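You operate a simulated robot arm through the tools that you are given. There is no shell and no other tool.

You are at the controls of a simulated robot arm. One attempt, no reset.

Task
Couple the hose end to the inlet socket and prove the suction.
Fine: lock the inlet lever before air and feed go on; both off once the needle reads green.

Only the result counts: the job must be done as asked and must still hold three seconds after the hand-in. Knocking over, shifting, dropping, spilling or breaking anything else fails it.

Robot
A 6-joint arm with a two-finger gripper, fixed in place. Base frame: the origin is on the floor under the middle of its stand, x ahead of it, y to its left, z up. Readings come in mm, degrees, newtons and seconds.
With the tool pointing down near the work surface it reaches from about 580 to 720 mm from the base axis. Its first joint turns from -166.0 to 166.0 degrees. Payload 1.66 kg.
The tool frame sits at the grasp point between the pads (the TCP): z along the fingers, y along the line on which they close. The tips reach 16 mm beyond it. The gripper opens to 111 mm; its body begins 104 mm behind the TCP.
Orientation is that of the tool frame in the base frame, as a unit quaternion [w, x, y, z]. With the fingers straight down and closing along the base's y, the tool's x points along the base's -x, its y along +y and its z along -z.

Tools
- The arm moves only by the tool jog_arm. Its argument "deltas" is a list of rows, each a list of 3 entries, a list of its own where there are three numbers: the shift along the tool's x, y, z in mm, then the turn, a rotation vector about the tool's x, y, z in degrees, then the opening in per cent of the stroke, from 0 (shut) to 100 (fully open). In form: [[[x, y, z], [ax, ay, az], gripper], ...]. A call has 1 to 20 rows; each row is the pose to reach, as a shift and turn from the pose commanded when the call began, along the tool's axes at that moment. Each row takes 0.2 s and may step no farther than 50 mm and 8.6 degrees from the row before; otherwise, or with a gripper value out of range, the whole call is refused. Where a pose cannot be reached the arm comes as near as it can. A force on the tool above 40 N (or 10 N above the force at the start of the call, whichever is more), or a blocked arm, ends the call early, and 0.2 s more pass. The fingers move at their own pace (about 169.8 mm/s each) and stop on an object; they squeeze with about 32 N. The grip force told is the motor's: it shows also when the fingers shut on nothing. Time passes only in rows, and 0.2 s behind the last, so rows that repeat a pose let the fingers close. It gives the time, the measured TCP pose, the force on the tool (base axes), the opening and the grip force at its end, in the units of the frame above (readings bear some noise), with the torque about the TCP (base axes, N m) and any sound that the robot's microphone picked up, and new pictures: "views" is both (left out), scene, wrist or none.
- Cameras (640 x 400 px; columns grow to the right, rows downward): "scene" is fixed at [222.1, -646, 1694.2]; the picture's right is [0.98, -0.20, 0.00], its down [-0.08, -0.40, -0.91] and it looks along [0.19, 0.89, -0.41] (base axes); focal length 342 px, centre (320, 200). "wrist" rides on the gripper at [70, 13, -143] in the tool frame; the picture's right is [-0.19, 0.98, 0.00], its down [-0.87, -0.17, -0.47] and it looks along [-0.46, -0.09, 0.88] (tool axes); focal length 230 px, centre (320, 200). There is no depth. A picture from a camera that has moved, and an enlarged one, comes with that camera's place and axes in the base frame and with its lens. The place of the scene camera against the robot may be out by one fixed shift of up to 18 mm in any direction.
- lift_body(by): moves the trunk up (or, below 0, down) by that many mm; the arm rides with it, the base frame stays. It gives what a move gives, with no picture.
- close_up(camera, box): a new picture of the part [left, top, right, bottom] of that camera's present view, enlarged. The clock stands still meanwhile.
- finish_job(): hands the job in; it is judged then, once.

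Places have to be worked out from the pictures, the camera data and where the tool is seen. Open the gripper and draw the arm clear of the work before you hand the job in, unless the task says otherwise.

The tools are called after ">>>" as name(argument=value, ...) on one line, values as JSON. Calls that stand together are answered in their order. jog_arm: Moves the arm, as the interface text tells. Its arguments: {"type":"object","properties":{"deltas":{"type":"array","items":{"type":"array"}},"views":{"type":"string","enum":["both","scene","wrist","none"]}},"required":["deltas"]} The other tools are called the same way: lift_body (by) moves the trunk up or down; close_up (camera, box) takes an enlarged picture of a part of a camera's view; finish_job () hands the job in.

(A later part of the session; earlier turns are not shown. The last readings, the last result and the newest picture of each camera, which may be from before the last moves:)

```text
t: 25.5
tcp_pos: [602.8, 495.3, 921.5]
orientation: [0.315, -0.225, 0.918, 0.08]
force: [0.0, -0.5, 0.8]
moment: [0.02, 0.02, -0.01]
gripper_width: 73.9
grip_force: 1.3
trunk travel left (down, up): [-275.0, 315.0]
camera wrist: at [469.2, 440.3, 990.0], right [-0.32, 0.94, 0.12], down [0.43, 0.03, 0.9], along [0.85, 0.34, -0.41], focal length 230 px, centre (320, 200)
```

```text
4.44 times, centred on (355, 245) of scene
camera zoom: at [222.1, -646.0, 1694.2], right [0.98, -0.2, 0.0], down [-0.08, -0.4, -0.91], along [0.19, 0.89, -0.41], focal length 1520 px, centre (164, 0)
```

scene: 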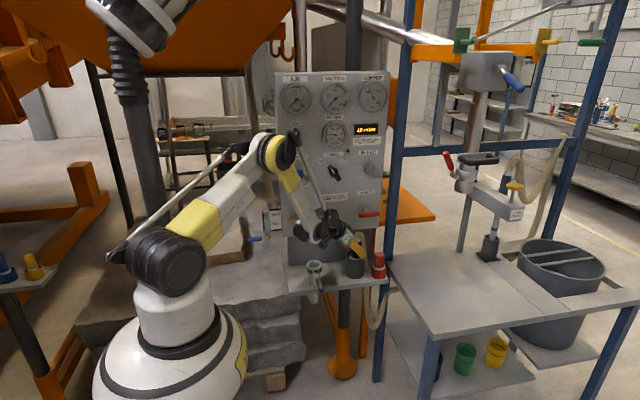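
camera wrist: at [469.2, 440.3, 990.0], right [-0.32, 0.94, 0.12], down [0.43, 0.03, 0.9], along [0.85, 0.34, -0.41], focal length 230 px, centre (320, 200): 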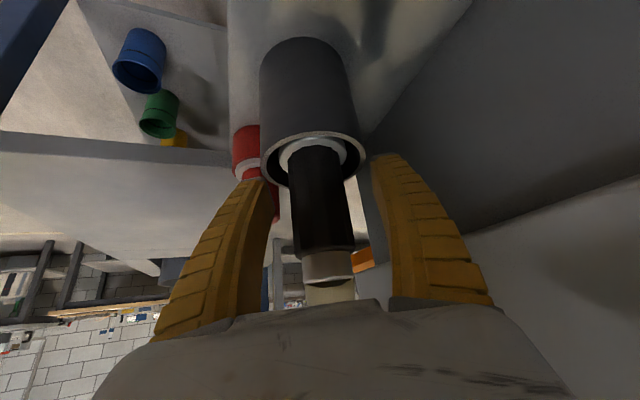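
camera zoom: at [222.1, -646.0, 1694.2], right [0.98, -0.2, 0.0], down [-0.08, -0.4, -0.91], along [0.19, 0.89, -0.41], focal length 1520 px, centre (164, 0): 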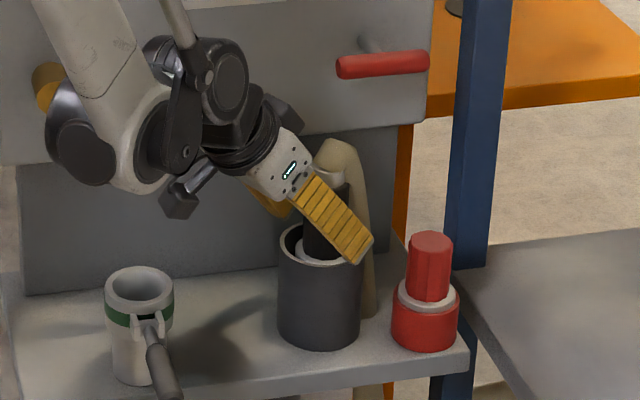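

Centred to within about 2 mm. I'll shift 2 mm sideways and close on the grip.

>>> jog_arm(deltas=[[[0, -1.8, 0], [0, 0, 0], 65], [[0, -1.8, 0], [0, 0, 0], 25], [[0, -1.8, 0], [0, 0, 0], 25], [[0, -1.8, 0], [0, 0, 0], 25]], views="wrist")

```text
t: 26.5
tcp_pos: [602.1, 492.0, 921.8]
orientation: [0.316, -0.225, 0.918, 0.08]
force: [1.2, -4.0, 8.5]
moment: [-0.06, -0.13, -0.05]
gripper_width: 34.2
grip_force: 32.2
trunk travel left (down, up): [-275.0, 315.0]
camera wrist: at [469.4, 437.9, 990.7], right [-0.32, 0.94, 0.12], down [0.43, 0.03, 0.9], along [0.85, 0.34, -0.41], focal length 230 px, centre (320, 200)
```

wrist: 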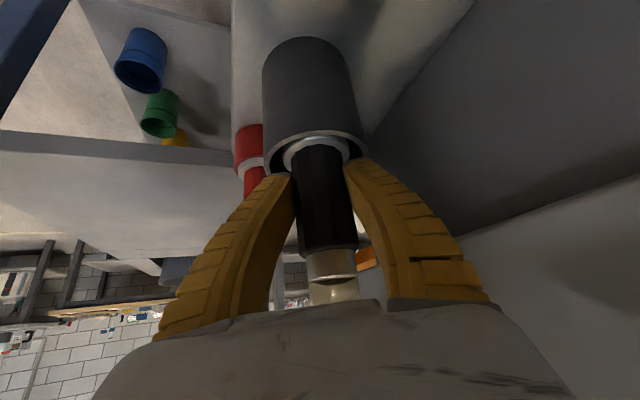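

The grip is held (34 mm, 32 N). I'll lift straight up 30 mm first and watch forces and whether it follows.

>>> jog_arm(deltas=[[[-6.2, 0, -7.9], [0, 0, 0], 25], [[-12.3, 0, -15.8], [0, 0, 0], 25], [[-18.5, -1, -23.6], [0, 0, 0], 25]], views="both")

```text
t: 27.3
tcp_pos: [602.5, 491.2, 951.6]
orientation: [0.316, -0.226, 0.918, 0.08]
force: [0.8, 0.2, -2.1]
moment: [-0.01, 0.07, -0.03]
gripper_width: 33.2
grip_force: 32.1
trunk travel left (down, up): [-275.0, 315.0]
camera wrist: at [469.8, 437.9, 1020.4], right [-0.32, 0.94, 0.12], down [0.43, 0.03, 0.9], along [0.85, 0.34, -0.41], focal length 230 px, centre (320, 200)
```

scene: 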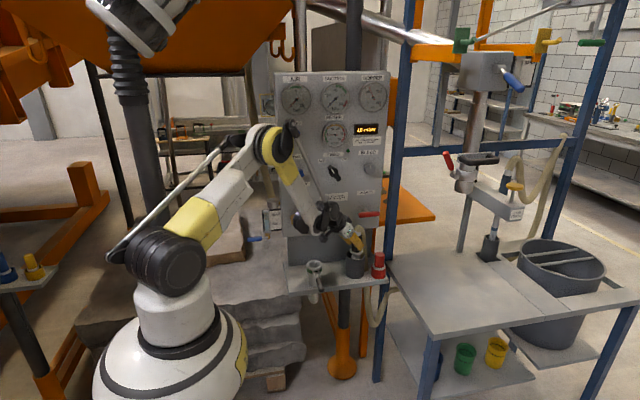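
wrist: 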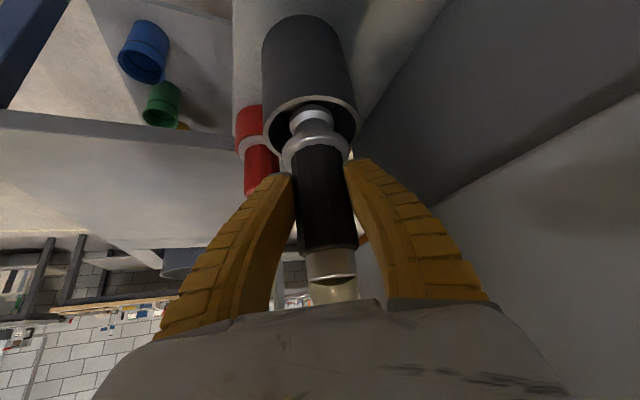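

It follows smoothly and a grooved nozzle is appearing below the flange. I'll continue lifting in the same line for another 70 mm.

>>> jog_arm(deltas=[[[-9.2, 0, -11.8], [0, 0, 0], 25], [[-18.5, -0.5, -23.6], [0, 0, 0], 25], [[-27.7, -1, -35.5], [0, 0, 0], 25], [[-36.9, -1.5, -47.3], [0, 0, 0], 25], [[-43.1, -2, -55.2], [0, 0, 0], 25]], views="both")

```text
t: 28.5
tcp_pos: [605.2, 490.3, 1021.0]
orientation: [0.316, -0.225, 0.918, 0.079]
force: [0.8, 0.2, -2.7]
moment: [0.0, 0.05, -0.01]
gripper_width: 33.4
grip_force: 32.2
trunk travel left (down, up): [-275.0, 315.0]
camera wrist: at [471.4, 435.8, 1089.8], right [-0.32, 0.94, 0.12], down [0.43, 0.03, 0.9], along [0.85, 0.34, -0.41], focal length 230 px, centre (320, 200)
```

scene: 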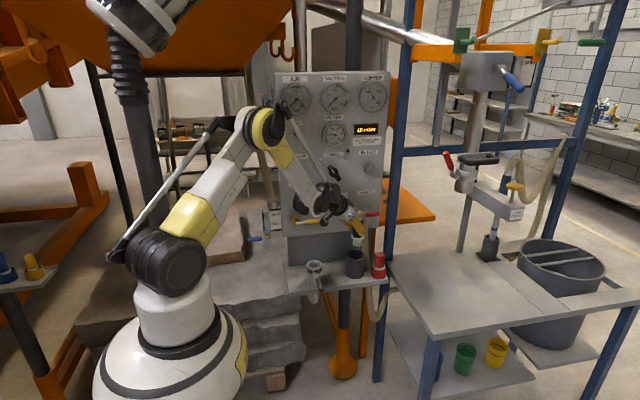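
wrist: 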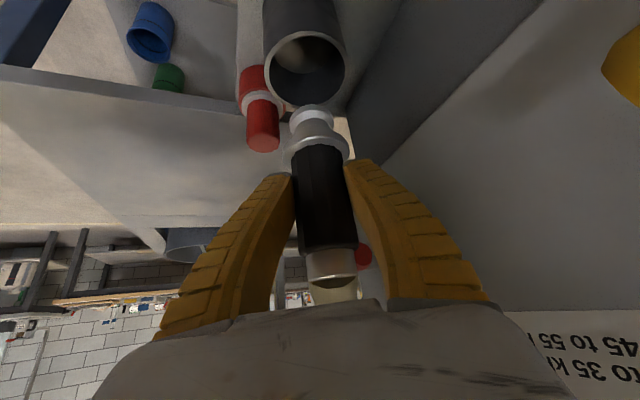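

The hose end is out of the holder. I'll enlarge both views to see the nozzle, the hose run and the clearance to the red shaker handle.

>>> close_up(camera="scene", box=[300, 185, 400, 295])

>>> close_up(camera="wrist", box=[250, 80, 400, 300])

```text
3.64 times, centred on (350, 240) of scene
camera zoom: at [222.1, -646.0, 1694.2], right [0.98, -0.2, 0.0], down [-0.08, -0.4, -0.91], along [0.19, 0.89, -0.41], focal length 1244 px, centre (211, 54)
```

zoom: 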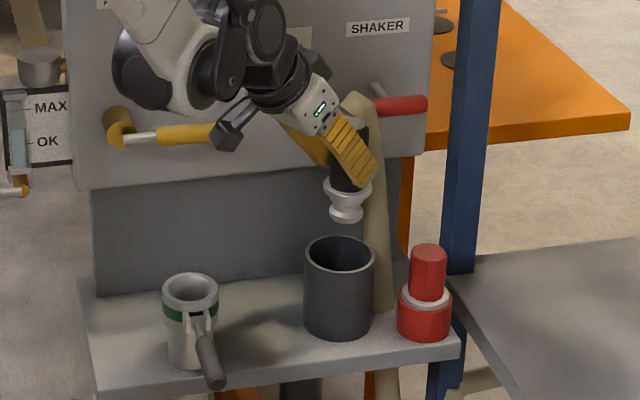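

```text
1.82 times, centred on (325, 190) of wrist
camera zoom: at [471.4, 435.8, 1089.8], right [-0.32, 0.94, 0.12], down [0.43, 0.03, 0.9], along [0.85, 0.34, -0.41], focal length 418 px, centre (311, 218)
```

zoom: 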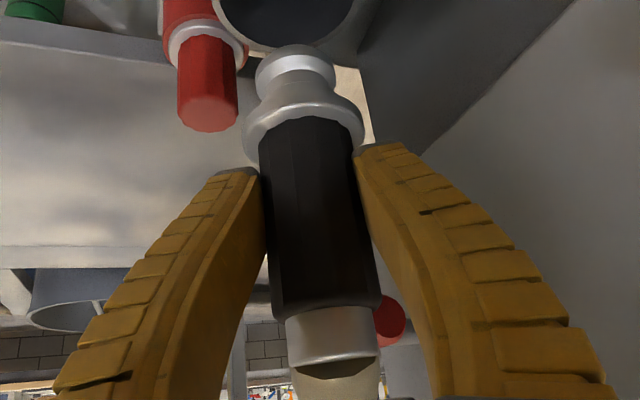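

The nozzle has a groove (cam-lock type) and everything hangs vertical; nozzle tip is about 77 mm below the TCP. I'll carry it back from the panel and across to just in front of the socket, in small steps.

>>> jog_arm(deltas=[[[16.5, -10.7, -15.5], [0, 0, 0], 25], [[33, -21.4, -31.1], [0, 0, 0], 25], [[51.6, -18, -45.6], [0, 0, 0], 25], [[70.3, -14.6, -60.2], [0, 0, 0], 25], [[87.6, -8.1, -73.8], [0, 0, 0], 25], [[105, -1.6, -87.4], [0, 0, 0], 25], [[118.7, 10.4, -98], [0, 0, 0], 25], [[132.4, 22.4, -108.7], [0, 0, 0], 25]], views="both")

```text
t: 30.3
tcp_pos: [441.6, 429.7, 1025.9]
orientation: [0.316, -0.226, 0.918, 0.079]
force: [0.7, 0.5, -3.4]
moment: [-0.06, 0.04, 0.01]
gripper_width: 33.2
grip_force: 32.2
trunk travel left (down, up): [-275.0, 315.0]
camera wrist: at [308.4, 375.7, 1094.7], right [-0.32, 0.94, 0.12], down [0.43, 0.03, 0.9], along [0.85, 0.34, -0.41], focal length 230 px, centre (320, 200)
```

scene: 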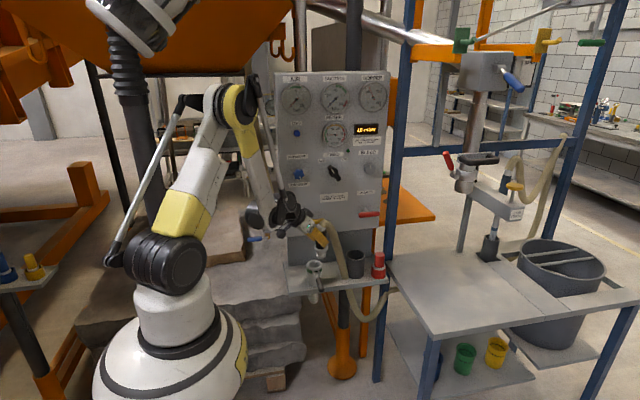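
wrist: 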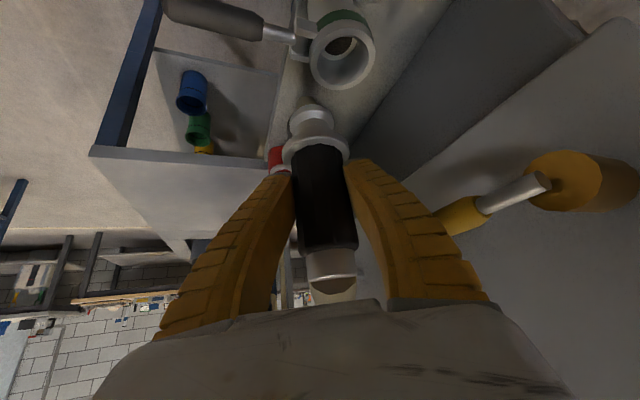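

Both the nozzle and the socket with its lever are visible now. I'll enlarge to refine the socket's position and the lever mechanism.

>>> close_up(camera="wrist", box=[150, 0, 410, 170])

>>> close_up(camera="scene", box=[270, 210, 390, 310])

```text
2.35 times, centred on (280, 85) of wrist
camera zoom: at [308.4, 375.7, 1094.7], right [-0.32, 0.94, 0.12], down [0.43, 0.03, 0.9], along [0.85, 0.34, -0.41], focal length 541 px, centre (414, 471)
```

zoom: 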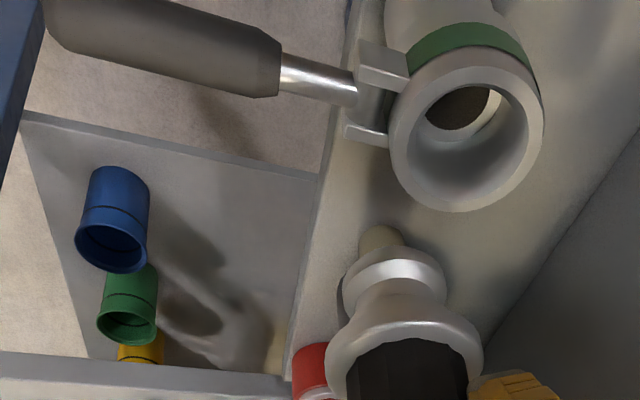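

```text
4.00 times, centred on (330, 260) of scene
camera zoom: at [222.1, -646.0, 1694.2], right [0.98, -0.2, 0.0], down [-0.08, -0.4, -0.91], along [0.19, 0.89, -0.41], focal length 1368 px, centre (280, -40)
```

zoom: 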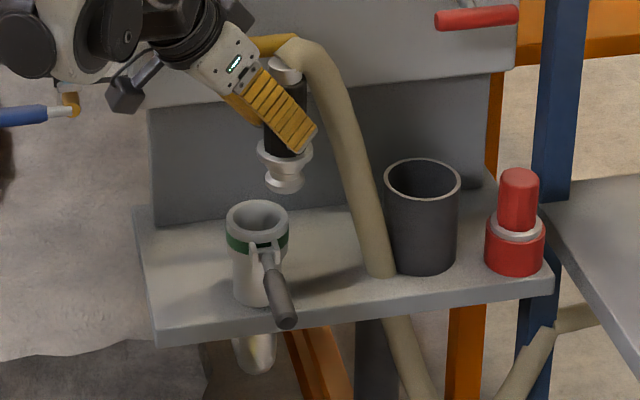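

Refined socket centre [429, 467], rim z = 889. I'll bring the nozzle over it with about 10 mm to spare above the rim and then compare both views.

>>> jog_arm(deltas=[[[-5, 12.9, -6], [0, 0, 0], 25], [[-2, 30, 2], [0, 0, 0], 25], [[10, 38.7, 14.8], [0, 0, 0], 25], [[24.5, 38.7, 33.3], [0, 0, 0], 25], [[24.5, 38.7, 33.3], [0, 0, 0], 25]], views="both")

>>> close_up(camera="wrist", box=[210, 20, 430, 220])

>>> close_up(camera="scene", box=[280, 220, 360, 300])

```text
t: 31.5
tcp_pos: [425.5, 465.2, 984.5]
orientation: [0.315, -0.226, 0.918, 0.08]
force: [0.1, 0.0, -2.6]
moment: [-0.02, 0.01, -0.01]
gripper_width: 33.1
grip_force: 31.9
trunk travel left (down, up): [-275.0, 315.0]
camera wrist: at [292.0, 411.5, 1053.3], right [-0.32, 0.94, 0.12], down [0.43, 0.03, 0.9], along [0.85, 0.34, -0.41], focal length 230 px, centre (320, 200)
```

scene: 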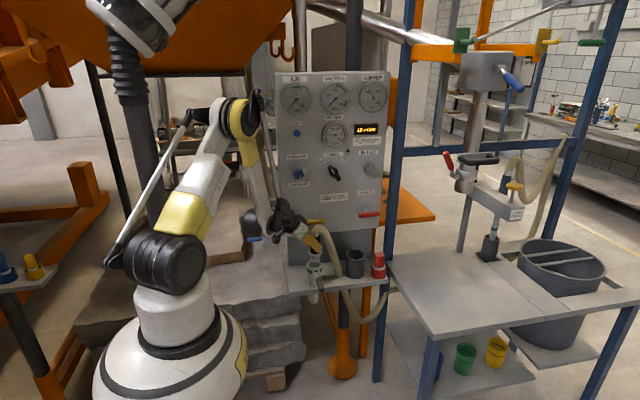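
wrist: 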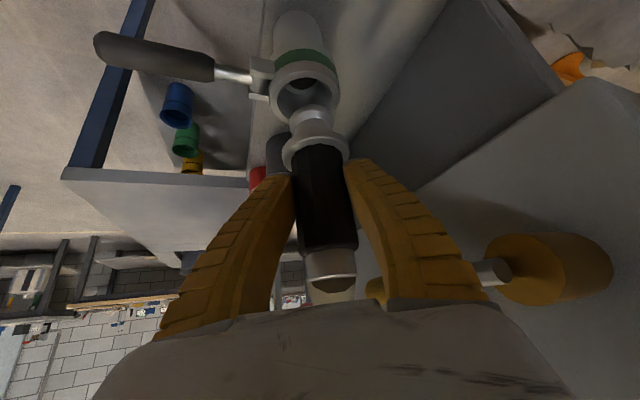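

```text
2.00 times, centred on (320, 120) of wrist
camera zoom: at [292.0, 411.5, 1053.3], right [-0.32, 0.94, 0.12], down [0.43, 0.03, 0.9], along [0.85, 0.34, -0.41], focal length 460 px, centre (320, 360)
```

zoom: 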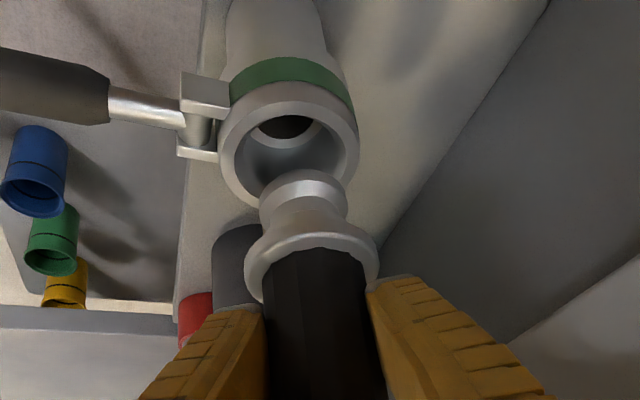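

```text
5.00 times, centred on (320, 260) of scene
camera zoom: at [222.1, -646.0, 1694.2], right [0.98, -0.2, 0.0], down [-0.08, -0.4, -0.91], along [0.19, 0.89, -0.41], focal length 1710 px, centre (320, -100)
```

zoom: 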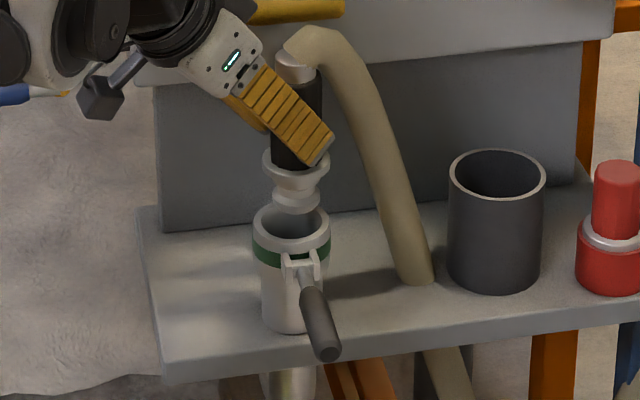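

The nozzle is about 4 mm too far in x and 6 mm too far in y relative to the socket, and about 16 mm above it. I'll correct that, lower 8 mm, and re-check.

>>> jog_arm(deltas=[[[5, -3.3, -3.9], [0, 0, 0], 25], [[9.9, -3.3, 2.4], [0, 0, 0], 25], [[9.9, -3.3, 2.4], [0, 0, 0], 25]], views="both")

>>> close_up(camera="wrist", box=[240, 50, 400, 200])

>>> close_up(camera="scene", box=[295, 235, 345, 285])

```text
t: 32.3
tcp_pos: [424.9, 464.1, 979.6]
orientation: [0.315, -0.225, 0.919, 0.079]
force: [0.2, -0.5, -3.2]
moment: [-0.02, 0.01, -0.01]
gripper_width: 33.4
grip_force: 32.4
out of reach, approached as far as the arm can: row 2, 3
trunk travel left (down, up): [-275.0, 315.0]
camera wrist: at [290.9, 409.8, 1049.5], right [-0.32, 0.94, 0.12], down [0.43, 0.03, 0.9], along [0.84, 0.34, -0.41], focal length 230 px, centre (320, 200)
```

scene: 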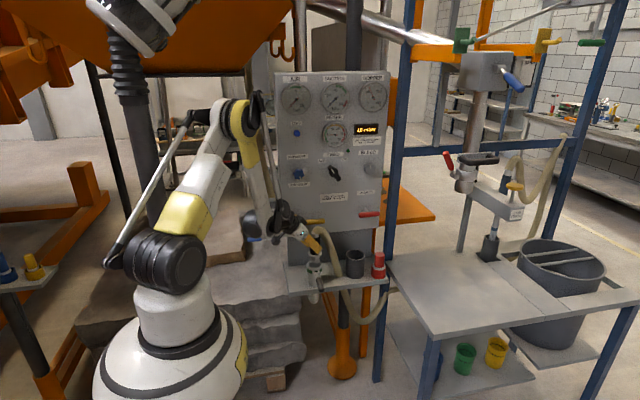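
wrist: 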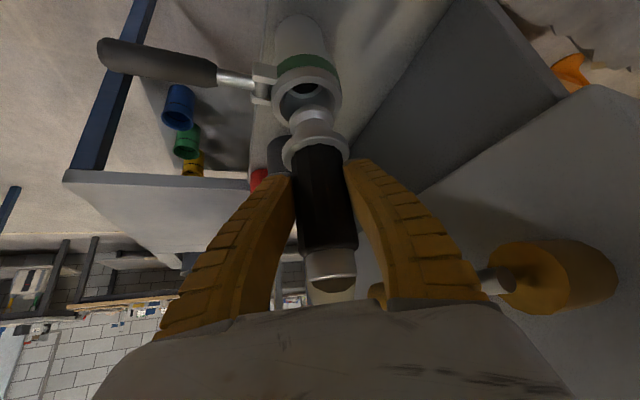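

```text
2.67 times, centred on (320, 125) of wrist
camera zoom: at [290.9, 409.8, 1049.5], right [-0.32, 0.94, 0.12], down [0.43, 0.03, 0.9], along [0.84, 0.34, -0.41], focal length 614 px, centre (320, 400)
```

zoom: 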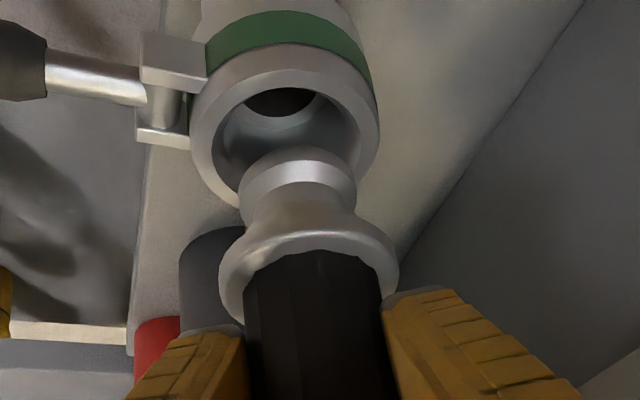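

```text
8.00 times, centred on (320, 260) of scene
camera zoom: at [222.1, -646.0, 1694.2], right [0.98, -0.2, 0.0], down [-0.08, -0.4, -0.91], along [0.19, 0.89, -0.41], focal length 2736 px, centre (320, -280)
```

zoom: 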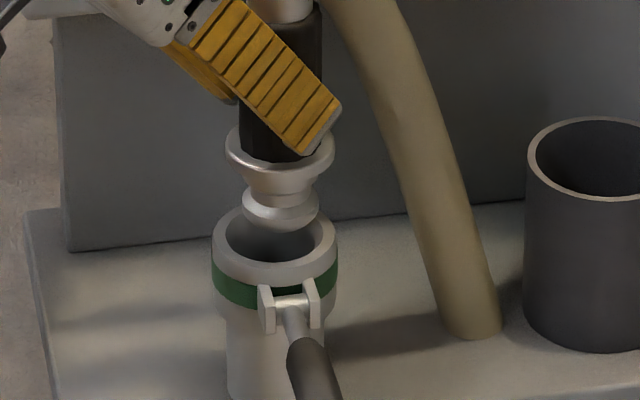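

I'm at the arm's inner limit here, so I'll raise the trunk 80 mm (which carries the hose end straight up) to free the elbow, then come back down with the 4 mm correction in x and y.

>>> lift_body(by=80)

>>> jog_arm(deltas=[[[0, 0, 0], [0, 0, 0], 25]], views="none")

```text
t: 33.5
tcp_pos: [424.1, 463.0, 1059.6]
orientation: [0.314, -0.226, 0.918, 0.079]
force: [0.3, -0.3, -3.1]
moment: [-0.01, 0.05, 0.05]
gripper_width: 33.4
grip_force: 32.3
trunk travel left (down, up): [-355.0, 235.0]
```

```text
t: 33.9
tcp_pos: [424.9, 464.0, 1061.2]
orientation: [0.315, -0.225, 0.919, 0.078]
force: [-0.1, 1.2, -3.2]
moment: [-0.02, 0.02, -0.02]
gripper_width: 33.2
grip_force: 32.2
trunk travel left (down, up): [-355.0, 235.0]
```

Now straight down again with the small xy correction to about 8 mm above the rim.

>>> jog_arm(deltas=[[[14, -2, 13], [0, 0, 0], 25], [[28, -2, 29.6], [0, 0, 0], 25], [[42, -2, 46.3], [0, 0, 0], 25], [[55.9, -2, 62.9], [0, 0, 0], 25], [[55.9, -2, 62.9], [0, 0, 0], 25]], views="both")

>>> close_up(camera="wrist", box=[240, 50, 400, 200])

>>> close_up(camera="scene", box=[295, 235, 345, 285])

```text
t: 35.1
tcp_pos: [442.7, 493.6, 1006.7]
orientation: [0.314, -0.225, 0.919, 0.079]
force: [-8.9, -24.3, -4.7]
moment: [0.9, -0.41, 0.71]
gripper_width: 31.8
grip_force: 31.8
out of reach, approached as far as the arm can: row 1, 2, 3, 4, 5
trunk travel left (down, up): [-355.0, 235.0]
camera wrist: at [308.8, 439.5, 1075.3], right [-0.32, 0.94, 0.12], down [0.43, 0.03, 0.9], along [0.84, 0.34, -0.41], focal length 230 px, centre (320, 200)
```

scene: 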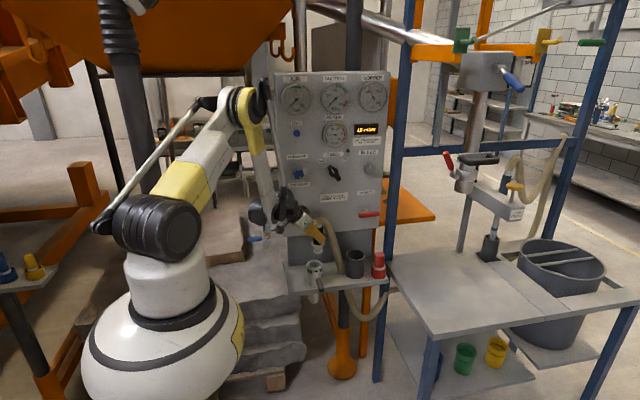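
wrist: 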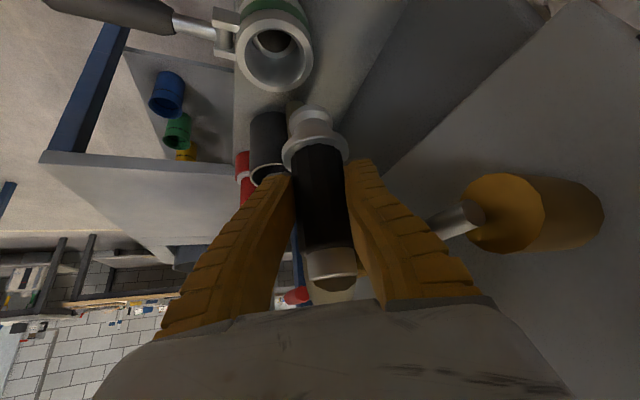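

```text
2.67 times, centred on (320, 125) of wrist
camera zoom: at [308.8, 439.5, 1075.3], right [-0.32, 0.94, 0.12], down [0.43, 0.03, 0.9], along [0.84, 0.34, -0.41], focal length 614 px, centre (320, 400)
```

zoom: 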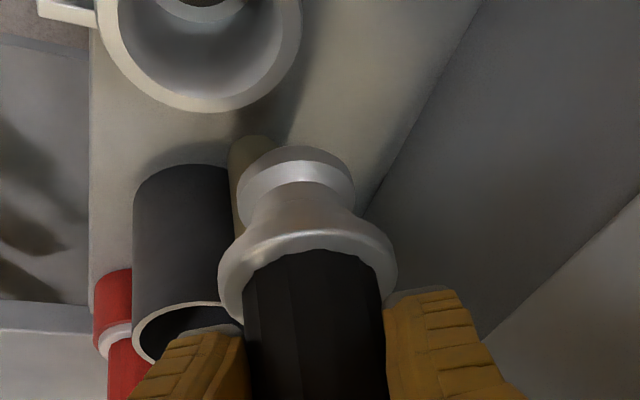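

```text
8.00 times, centred on (320, 260) of scene
camera zoom: at [222.1, -646.0, 1694.2], right [0.98, -0.2, 0.0], down [-0.08, -0.4, -0.91], along [0.19, 0.89, -0.41], focal length 2736 px, centre (320, -280)
```

zoom: 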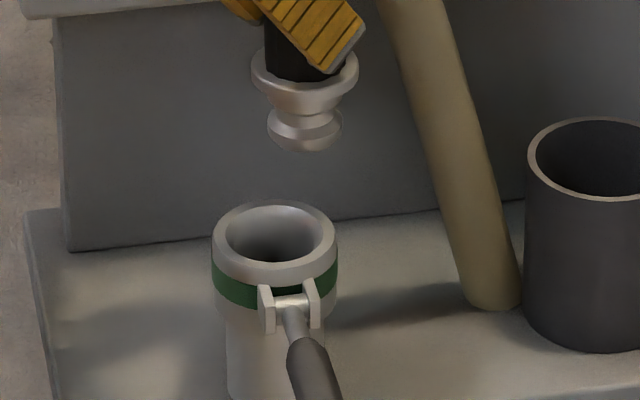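

The arm couldn't follow that line and drifted toward the panel – I'm pressing about 24 N against the air lever's rod. The limit is the forearm's steepness, so the trunk needs to go lower, not higher. First I back away from the lever sideways (+x, −y), which stays within reach.

>>> jog_arm(deltas=[[[-7.7, -16.7, 3.4], [0, 0, 0], 25], [[-15.4, -33.4, 6.8], [0, 0, 0], 25]], views="both")

>>> close_up(camera="scene", box=[270, 160, 390, 300])

```text
t: 35.7
tcp_pos: [471.4, 472.8, 1009.7]
orientation: [0.315, -0.226, 0.918, 0.08]
force: [-0.7, 0.2, -2.8]
moment: [-0.01, 0.03, 0.01]
gripper_width: 33.1
grip_force: 31.7
trunk travel left (down, up): [-355.0, 235.0]
camera wrist: at [338.4, 418.7, 1079.1], right [-0.32, 0.94, 0.12], down [0.43, 0.03, 0.9], along [0.85, 0.34, -0.41], focal length 230 px, centre (320, 200)
```

scene: 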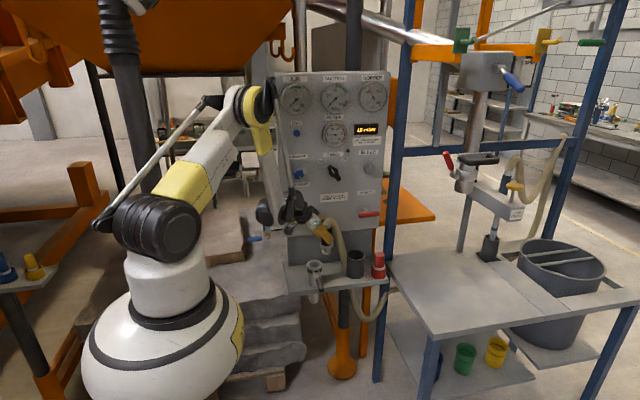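
wrist: 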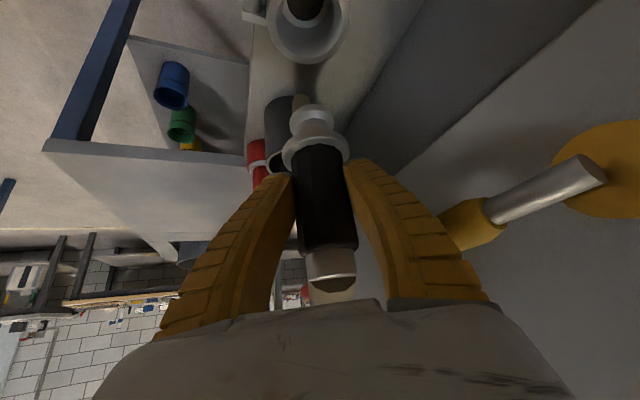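

```text
2.86 times, centred on (330, 230) of scene
camera zoom: at [222.1, -646.0, 1694.2], right [0.98, -0.2, 0.0], down [-0.08, -0.4, -0.91], along [0.19, 0.89, -0.41], focal length 977 px, centre (291, 114)
```

zoom: 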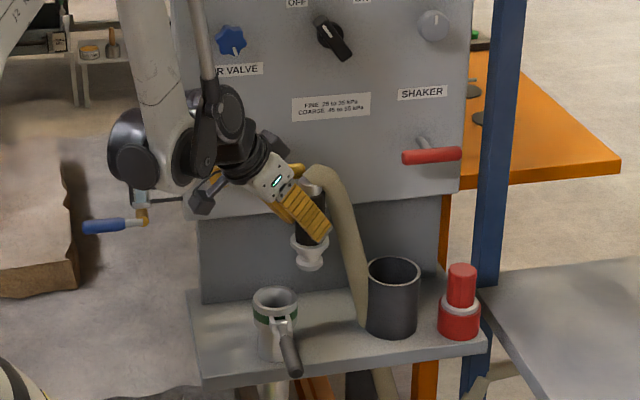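

The pressure is off and the lever still looks horizontal. I'll move away from the panel to about [500, 410, 1060] and then bring the trunk down in stages, alternating with raising the arm so the nozzle stays clear of everything.

>>> jog_arm(deltas=[[[-5, -30, -8], [0, 0, 0], 25], [[-16, -55, -25], [0, 0, 0], 25], [[-28.1, -68.7, -42.2], [0, 0, 0], 25]], views="none")

>>> close_up(camera="scene", box=[265, 65, 395, 150])

>>> close_up(camera="scene", box=[270, 160, 390, 300])

```text
t: 36.5
tcp_pos: [502.7, 409.3, 1058.5]
orientation: [0.315, -0.225, 0.919, 0.08]
force: [0.0, 0.8, -3.2]
moment: [-0.02, 0.05, -0.03]
gripper_width: 33.1
grip_force: 31.9
out of reach, approached as far as the arm can: row 1
trunk travel left (down, up): [-355.0, 235.0]
```

```text
4.71 times, centred on (330, 108) of scene
camera zoom: at [222.1, -646.0, 1694.2], right [0.98, -0.2, 0.0], down [-0.08, -0.4, -0.91], along [0.19, 0.89, -0.41], focal length 1609 px, centre (273, 635)
```

zoom: 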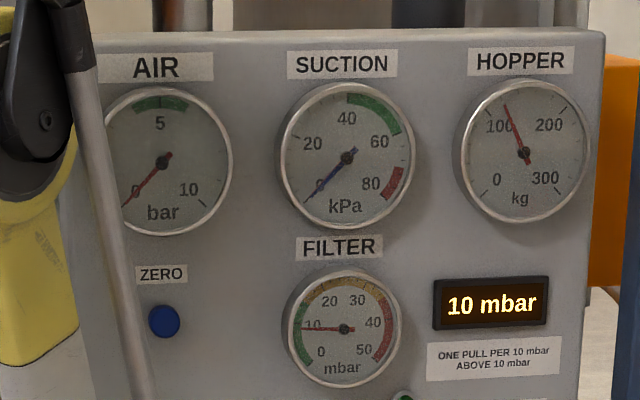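

```text
2.86 times, centred on (330, 230) of scene
camera zoom: at [222.1, -646.0, 1694.2], right [0.98, -0.2, 0.0], down [-0.08, -0.4, -0.91], along [0.19, 0.89, -0.41], focal length 977 px, centre (291, 114)
```

zoom: 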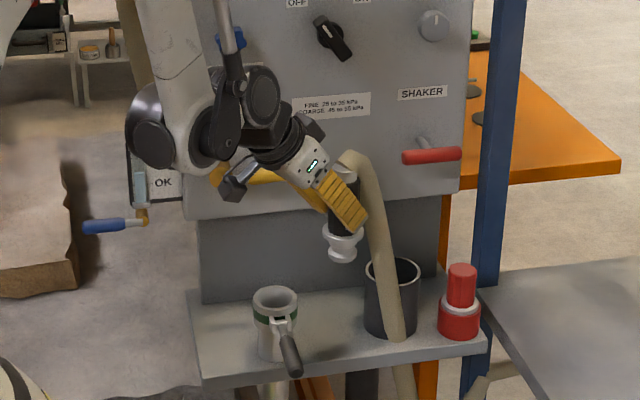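

Air is still at 0 bar, so nothing was switched. Now trunk down 65 mm.

>>> lift_body(by=-65)

>>> jog_arm(deltas=[[[-13.3, 0, -17], [0, 0, 0], 25], [[-26.7, 0, -34], [0, 0, 0], 25], [[-40, 0, -51.2], [0, 0, 0], 25]], views="none")

>>> lift_body(by=-65)

>>> jog_arm(deltas=[[[-13.3, 0, -17], [0, 0, 0], 25], [[-26.7, 0, -34], [0, 0, 0], 25], [[-40, 0, -51.2], [0, 0, 0], 25]], views="both")

```text
t: 37.5
tcp_pos: [502.6, 409.9, 993.8]
orientation: [0.315, -0.226, 0.919, 0.079]
force: [-0.4, -0.9, -2.7]
moment: [-0.03, 0.04, 0.02]
gripper_width: 33.0
grip_force: 31.1
trunk travel left (down, up): [-290.0, 300.0]
```

```text
t: 38.3
tcp_pos: [502.3, 408.2, 1059.2]
orientation: [0.315, -0.225, 0.919, 0.079]
force: [-0.6, 0.0, -3.1]
moment: [0.02, 0.05, -0.01]
gripper_width: 33.1
grip_force: 32.0
trunk travel left (down, up): [-290.0, 300.0]
```

```text
t: 39.4
tcp_pos: [503.1, 410.6, 994.3]
orientation: [0.315, -0.227, 0.918, 0.079]
force: [-0.5, 0.4, -3.0]
moment: [-0.04, 0.05, -0.01]
gripper_width: 33.1
grip_force: 31.9
trunk travel left (down, up): [-225.0, 365.0]
```

```text
t: 40.1
tcp_pos: [503.0, 408.7, 1058.7]
orientation: [0.315, -0.225, 0.918, 0.08]
force: [1.1, 0.7, -2.3]
moment: [-0.06, 0.04, 0.01]
gripper_width: 33.3
grip_force: 32.1
trunk travel left (down, up): [-225.0, 365.0]
camera wrist: at [369.5, 355.1, 1128.7], right [-0.32, 0.94, 0.12], down [0.43, 0.03, 0.9], along [0.84, 0.34, -0.41], focal length 230 px, centre (320, 200)
```

scene: 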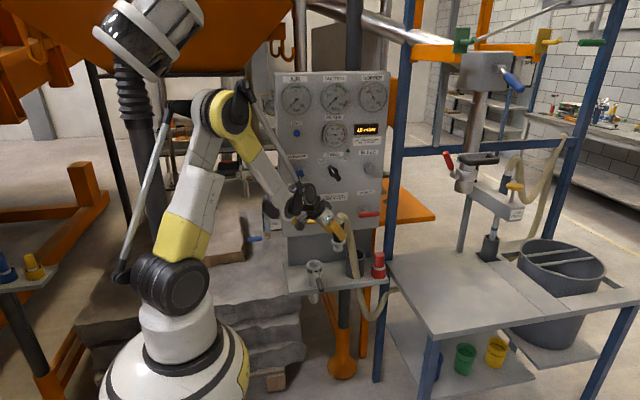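
wrist: 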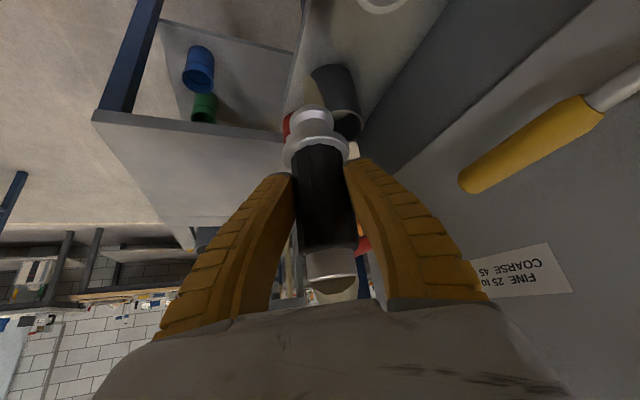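

One more stage down on the trunk, then I'll move across toward the socket at z ≈ 994.

>>> lift_body(by=-65)

>>> jog_arm(deltas=[[[15, 0, -12], [0, 0, 0], 25], [[35, 5, -22], [0, 0, 0], 25], [[52, 17, -30], [0, 0, 0], 25]], views="both")

```text
t: 41.2
tcp_pos: [503.6, 409.0, 995.2]
orientation: [0.314, -0.226, 0.919, 0.079]
force: [-0.3, 0.5, -3.7]
moment: [-0.02, 0.02, -0.01]
gripper_width: 33.0
grip_force: 32.2
trunk travel left (down, up): [-160.0, 430.0]
```

```text
t: 42.0
tcp_pos: [442.8, 396.8, 986.2]
orientation: [0.315, -0.225, 0.919, 0.079]
force: [0.6, 0.0, -2.9]
moment: [-0.02, 0.04, -0.01]
gripper_width: 33.1
grip_force: 32.2
trunk travel left (down, up): [-160.0, 430.0]
camera wrist: at [308.8, 343.3, 1055.7], right [-0.32, 0.94, 0.12], down [0.43, 0.03, 0.9], along [0.84, 0.34, -0.41], focal length 230 px, centre (320, 200)
```

scene: 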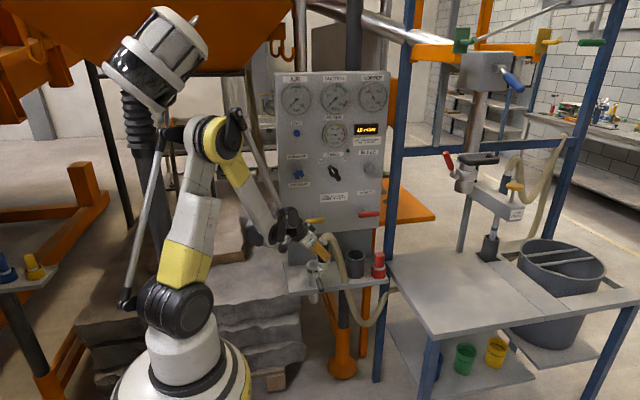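
wrist: 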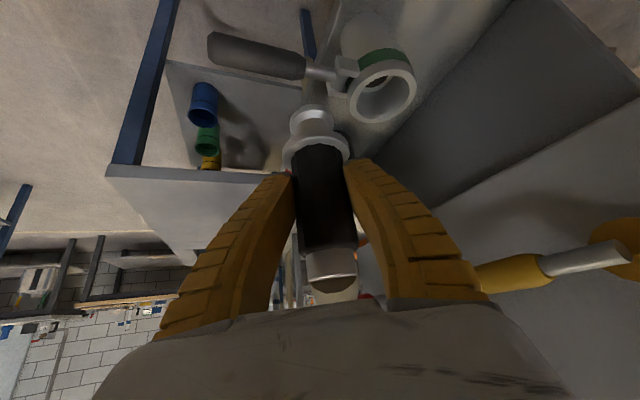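

That is reachable now with room to spare. I'll move over the socket at [421, 460, 980] and compare both views again.

>>> jog_arm(deltas=[[[-1.4, 22, 1], [0, 0, 0], 25], [[-2.7, 44, 3], [0, 0, 0], 25], [[-4.1, 66.1, 8], [0, 0, 0], 25], [[-4.1, 66.1, 11.1], [0, 0, 0], 25]], views="both")

>>> close_up(camera="wrist", box=[240, 50, 400, 200])

>>> close_up(camera="scene", box=[295, 235, 345, 285])

```text
t: 43.0
tcp_pos: [420.4, 459.4, 980.2]
orientation: [0.315, -0.225, 0.919, 0.079]
force: [1.0, 0.1, -3.0]
moment: [-0.02, 0.0, -0.02]
gripper_width: 33.3
grip_force: 31.9
trunk travel left (down, up): [-160.0, 430.0]
camera wrist: at [287.2, 406.5, 1049.4], right [-0.32, 0.94, 0.12], down [0.43, 0.03, 0.9], along [0.84, 0.34, -0.41], focal length 230 px, centre (320, 200)
```

scene: 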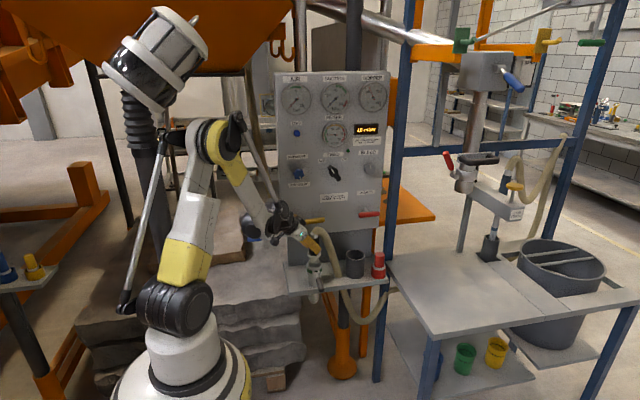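
wrist: 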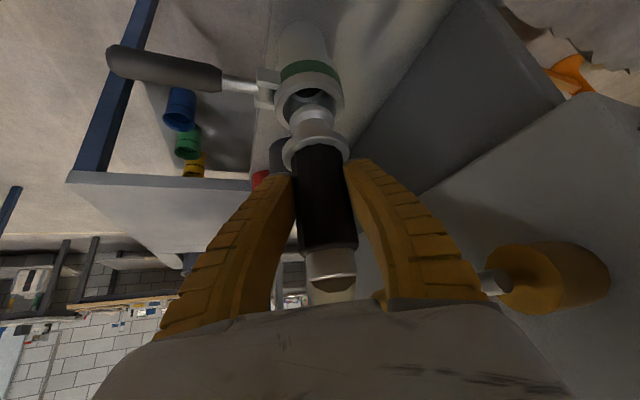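

```text
2.67 times, centred on (320, 125) of wrist
camera zoom: at [287.2, 406.5, 1049.4], right [-0.32, 0.94, 0.12], down [0.43, 0.03, 0.9], along [0.84, 0.34, -0.41], focal length 614 px, centre (320, 400)
```

zoom: 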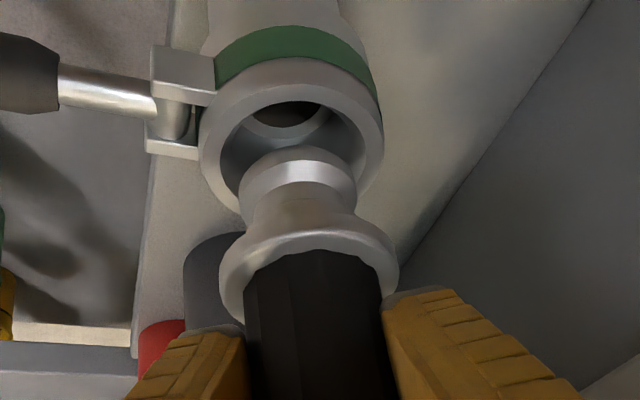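

```text
8.00 times, centred on (320, 260) of scene
camera zoom: at [222.1, -646.0, 1694.2], right [0.98, -0.2, 0.0], down [-0.08, -0.4, -0.91], along [0.19, 0.89, -0.41], focal length 2736 px, centre (320, -280)
```

zoom: 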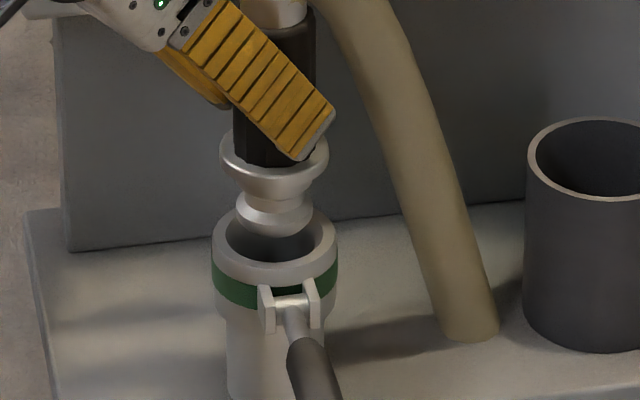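

Nozzle and socket are now aligned to within about 1 mm in both views. I'll lower 30 mm slowly into the funnel.

>>> jog_arm(deltas=[[[3.1, -0.4, 3.9], [0, 0, 0], 25], [[6.2, -0.4, 7.9], [0, 0, 0], 25], [[9.3, -0.4, 11.8], [0, 0, 0], 25], [[12.3, -0.4, 15.8], [0, 0, 0], 25], [[15.4, -0.4, 19.7], [0, 0, 0], 25], [[18.5, -0.4, 23.6], [0, 0, 0], 25]], views="wrist")

>>> close_up(camera="scene", box=[295, 235, 345, 285])

```text
t: 44.4
tcp_pos: [421.2, 459.7, 949.4]
orientation: [0.315, -0.225, 0.919, 0.079]
force: [0.5, -0.5, -3.2]
moment: [-0.01, 0.0, -0.01]
gripper_width: 33.2
grip_force: 31.9
trunk travel left (down, up): [-160.0, 430.0]
camera wrist: at [287.3, 405.8, 1018.8], right [-0.32, 0.94, 0.12], down [0.43, 0.03, 0.9], along [0.84, 0.34, -0.41], focal length 230 px, centre (320, 200)
```

wrist: 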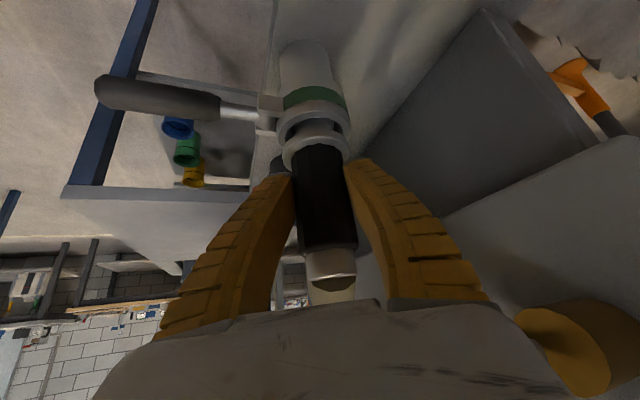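

```text
8.00 times, centred on (320, 260) of scene
camera zoom: at [222.1, -646.0, 1694.2], right [0.98, -0.2, 0.0], down [-0.08, -0.4, -0.91], along [0.19, 0.89, -0.41], focal length 2736 px, centre (320, -280)
```

zoom: 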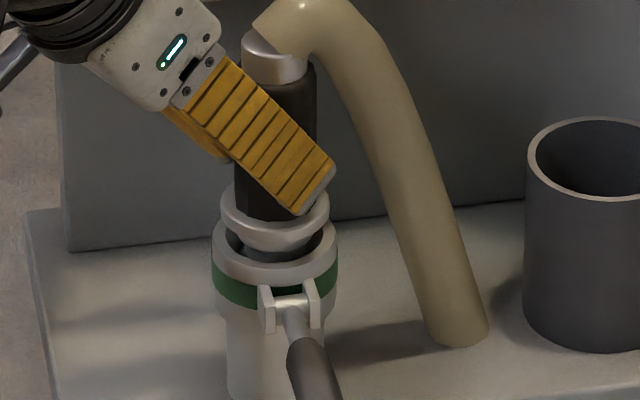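

Nozzle is entering cleanly with no side force; flange is about 16 mm above the rim. Lowering another 12 mm gently.

>>> jog_arm(deltas=[[[1.9, 0, 2.4], [0, 0, 0], 25], [[3.7, 0, 4.7], [0, 0, 0], 25], [[5.6, 0, 7.1], [0, 0, 0], 25], [[7.4, 0, 9.5], [0, 0, 0], 25]], views="wrist")

>>> close_up(camera="scene", box=[295, 235, 345, 285])

```text
t: 45.4
tcp_pos: [421.4, 459.2, 937.6]
orientation: [0.316, -0.225, 0.918, 0.078]
force: [0.3, 0.1, -1.8]
moment: [-0.01, -0.01, 0.02]
gripper_width: 33.4
grip_force: 31.6
trunk travel left (down, up): [-160.0, 430.0]
camera wrist: at [287.3, 405.6, 1006.9], right [-0.32, 0.94, 0.12], down [0.43, 0.03, 0.9], along [0.84, 0.34, -0.41], focal length 230 px, centre (320, 200)
```

wrist: 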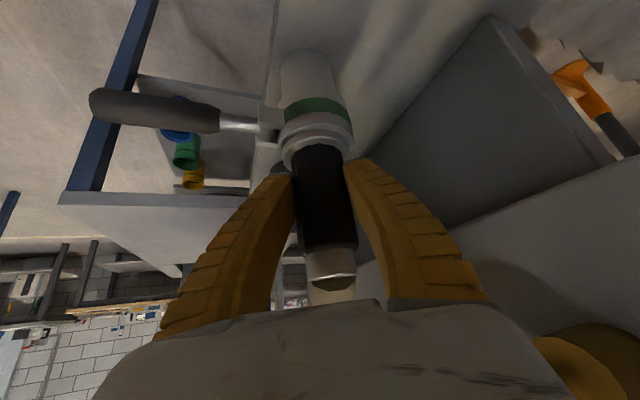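

```text
8.00 times, centred on (320, 260) of scene
camera zoom: at [222.1, -646.0, 1694.2], right [0.98, -0.2, 0.0], down [-0.08, -0.4, -0.91], along [0.19, 0.89, -0.41], focal length 2736 px, centre (320, -280)
```

zoom: 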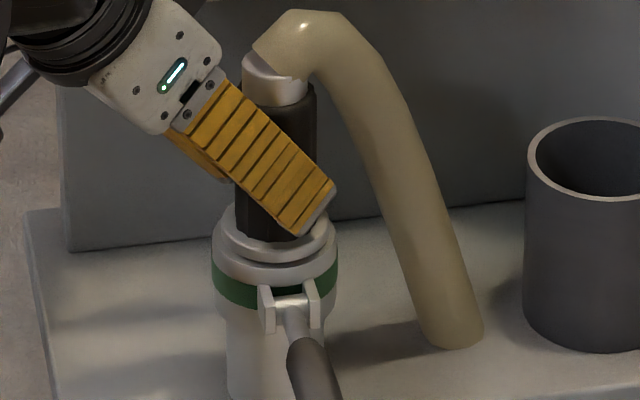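

Nearly seated. I'll go down in 1.5 mm steps for a few mm and watch the vertical force.

>>> jog_arm(deltas=[[[0.9, 0, 1.2], [0, 0, 0], 25], [[1.8, 0, 2.4], [0, 0, 0], 25], [[2.8, 0, 3.5], [0, 0, 0], 25]], views="none")

>>> close_up(camera="scene", box=[295, 235, 345, 285])

>>> close_up(camera="wrist", box=[240, 50, 400, 200])

```text
t: 46.2
tcp_pos: [420.4, 459.6, 935.2]
orientation: [0.316, -0.225, 0.918, 0.079]
force: [12.0, 7.8, 36.3]
moment: [0.44, -0.72, -0.01]
gripper_width: 39.2
grip_force: 32.3
trunk travel left (down, up): [-160.0, 430.0]
```

```text
8.00 times, centred on (320, 260) of scene
camera zoom: at [222.1, -646.0, 1694.2], right [0.98, -0.2, 0.0], down [-0.08, -0.4, -0.91], along [0.19, 0.89, -0.41], focal length 2736 px, centre (320, -280)
```

zoom: 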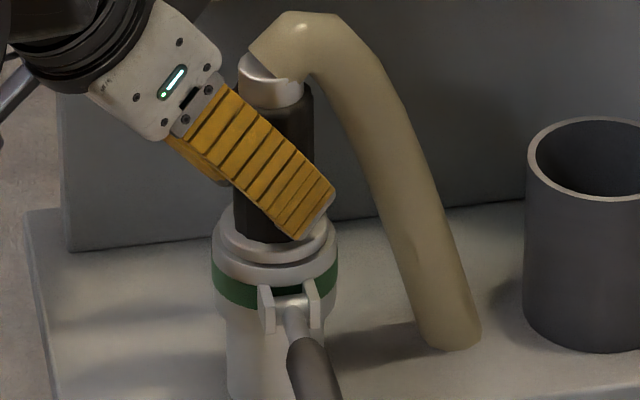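

```text
2.67 times, centred on (320, 125) of wrist
camera zoom: at [287.2, 405.1, 1003.6], right [-0.32, 0.94, 0.12], down [0.42, 0.03, 0.91], along [0.85, 0.34, -0.41], focal length 614 px, centre (320, 400)
```

zoom: 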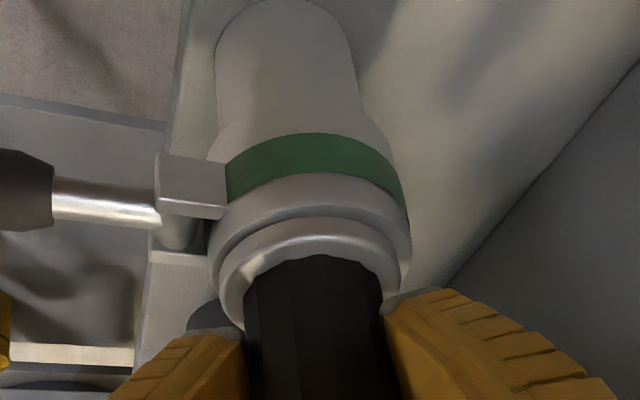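

The flange has met the rim (36 N up). I'll relieve the push by 2 mm and check that the hose end stays seated before releasing.

>>> jog_arm(deltas=[[[-1.2, 0, -1.5], [0, 0, 0], 25], [[-1.5, 0, -1.9], [0, 0, 0], 25]], views="none")

>>> close_up(camera="scene", box=[295, 225, 345, 275])

```text
t: 46.8
tcp_pos: [420.1, 458.6, 937.6]
orientation: [0.315, -0.224, 0.919, 0.079]
force: [4.9, 3.3, 21.3]
moment: [0.15, -0.28, 0.01]
gripper_width: 35.7
grip_force: 32.1
trunk travel left (down, up): [-160.0, 430.0]
```

```text
8.00 times, centred on (320, 250) of scene
camera zoom: at [222.1, -646.0, 1694.2], right [0.98, -0.2, 0.0], down [-0.08, -0.4, -0.91], along [0.19, 0.89, -0.41], focal length 2736 px, centre (320, -200)
```

zoom: 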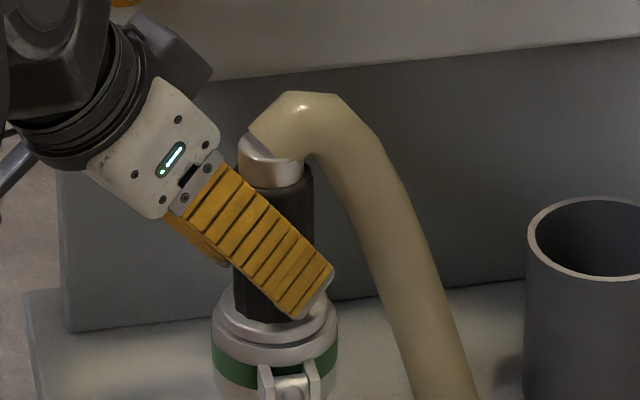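

Still resting firmly in the socket. I'll open the gripper gently and see whether the hose end stays put.

>>> jog_arm(deltas=[[[-1.5, 0, -1.9], [0, 0, 0], 45], [[-1.5, 0, -1.9], [0, 0, 0], 60], [[-1.5, 0, -1.9], [0, 0, 0], 65]], views="wrist")

>>> close_up(camera="scene", box=[295, 225, 345, 275])

>>> close_up(camera="wrist", box=[240, 50, 400, 200])

```text
t: 47.6
tcp_pos: [420.7, 458.1, 938.3]
orientation: [0.316, -0.225, 0.918, 0.079]
force: [-0.3, 0.3, 0.3]
moment: [0.02, 0.0, -0.01]
gripper_width: 73.9
grip_force: 1.0
trunk travel left (down, up): [-160.0, 430.0]
camera wrist: at [287.0, 405.7, 1007.4], right [-0.32, 0.94, 0.12], down [0.43, 0.03, 0.9], along [0.84, 0.34, -0.41], focal length 230 px, centre (320, 200)
```

wrist: 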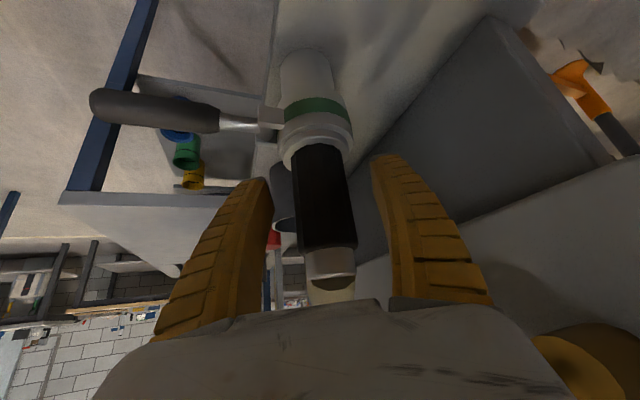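

```text
8.00 times, centred on (320, 250) of scene
camera zoom: at [222.1, -646.0, 1694.2], right [0.98, -0.2, 0.0], down [-0.08, -0.4, -0.91], along [0.19, 0.89, -0.41], focal length 2736 px, centre (320, -200)
```

zoom: 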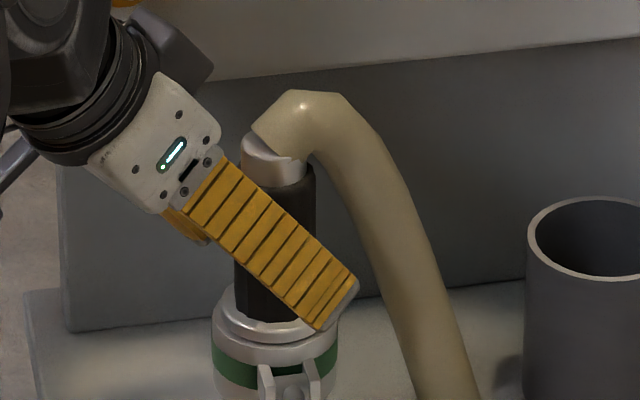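

```text
2.67 times, centred on (320, 125) of wrist
camera zoom: at [287.0, 405.7, 1007.4], right [-0.32, 0.94, 0.12], down [0.43, 0.03, 0.9], along [0.84, 0.34, -0.41], focal length 614 px, centre (320, 400)
```

zoom: 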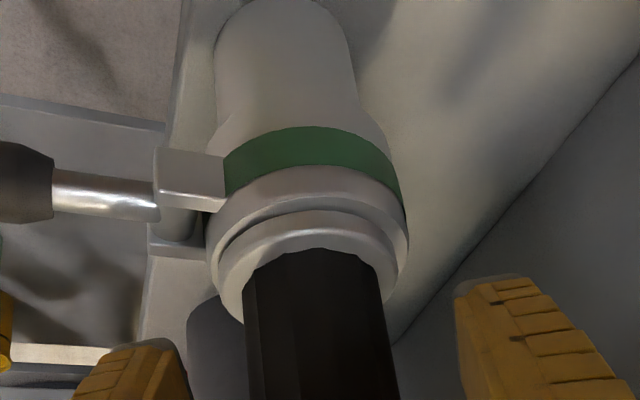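

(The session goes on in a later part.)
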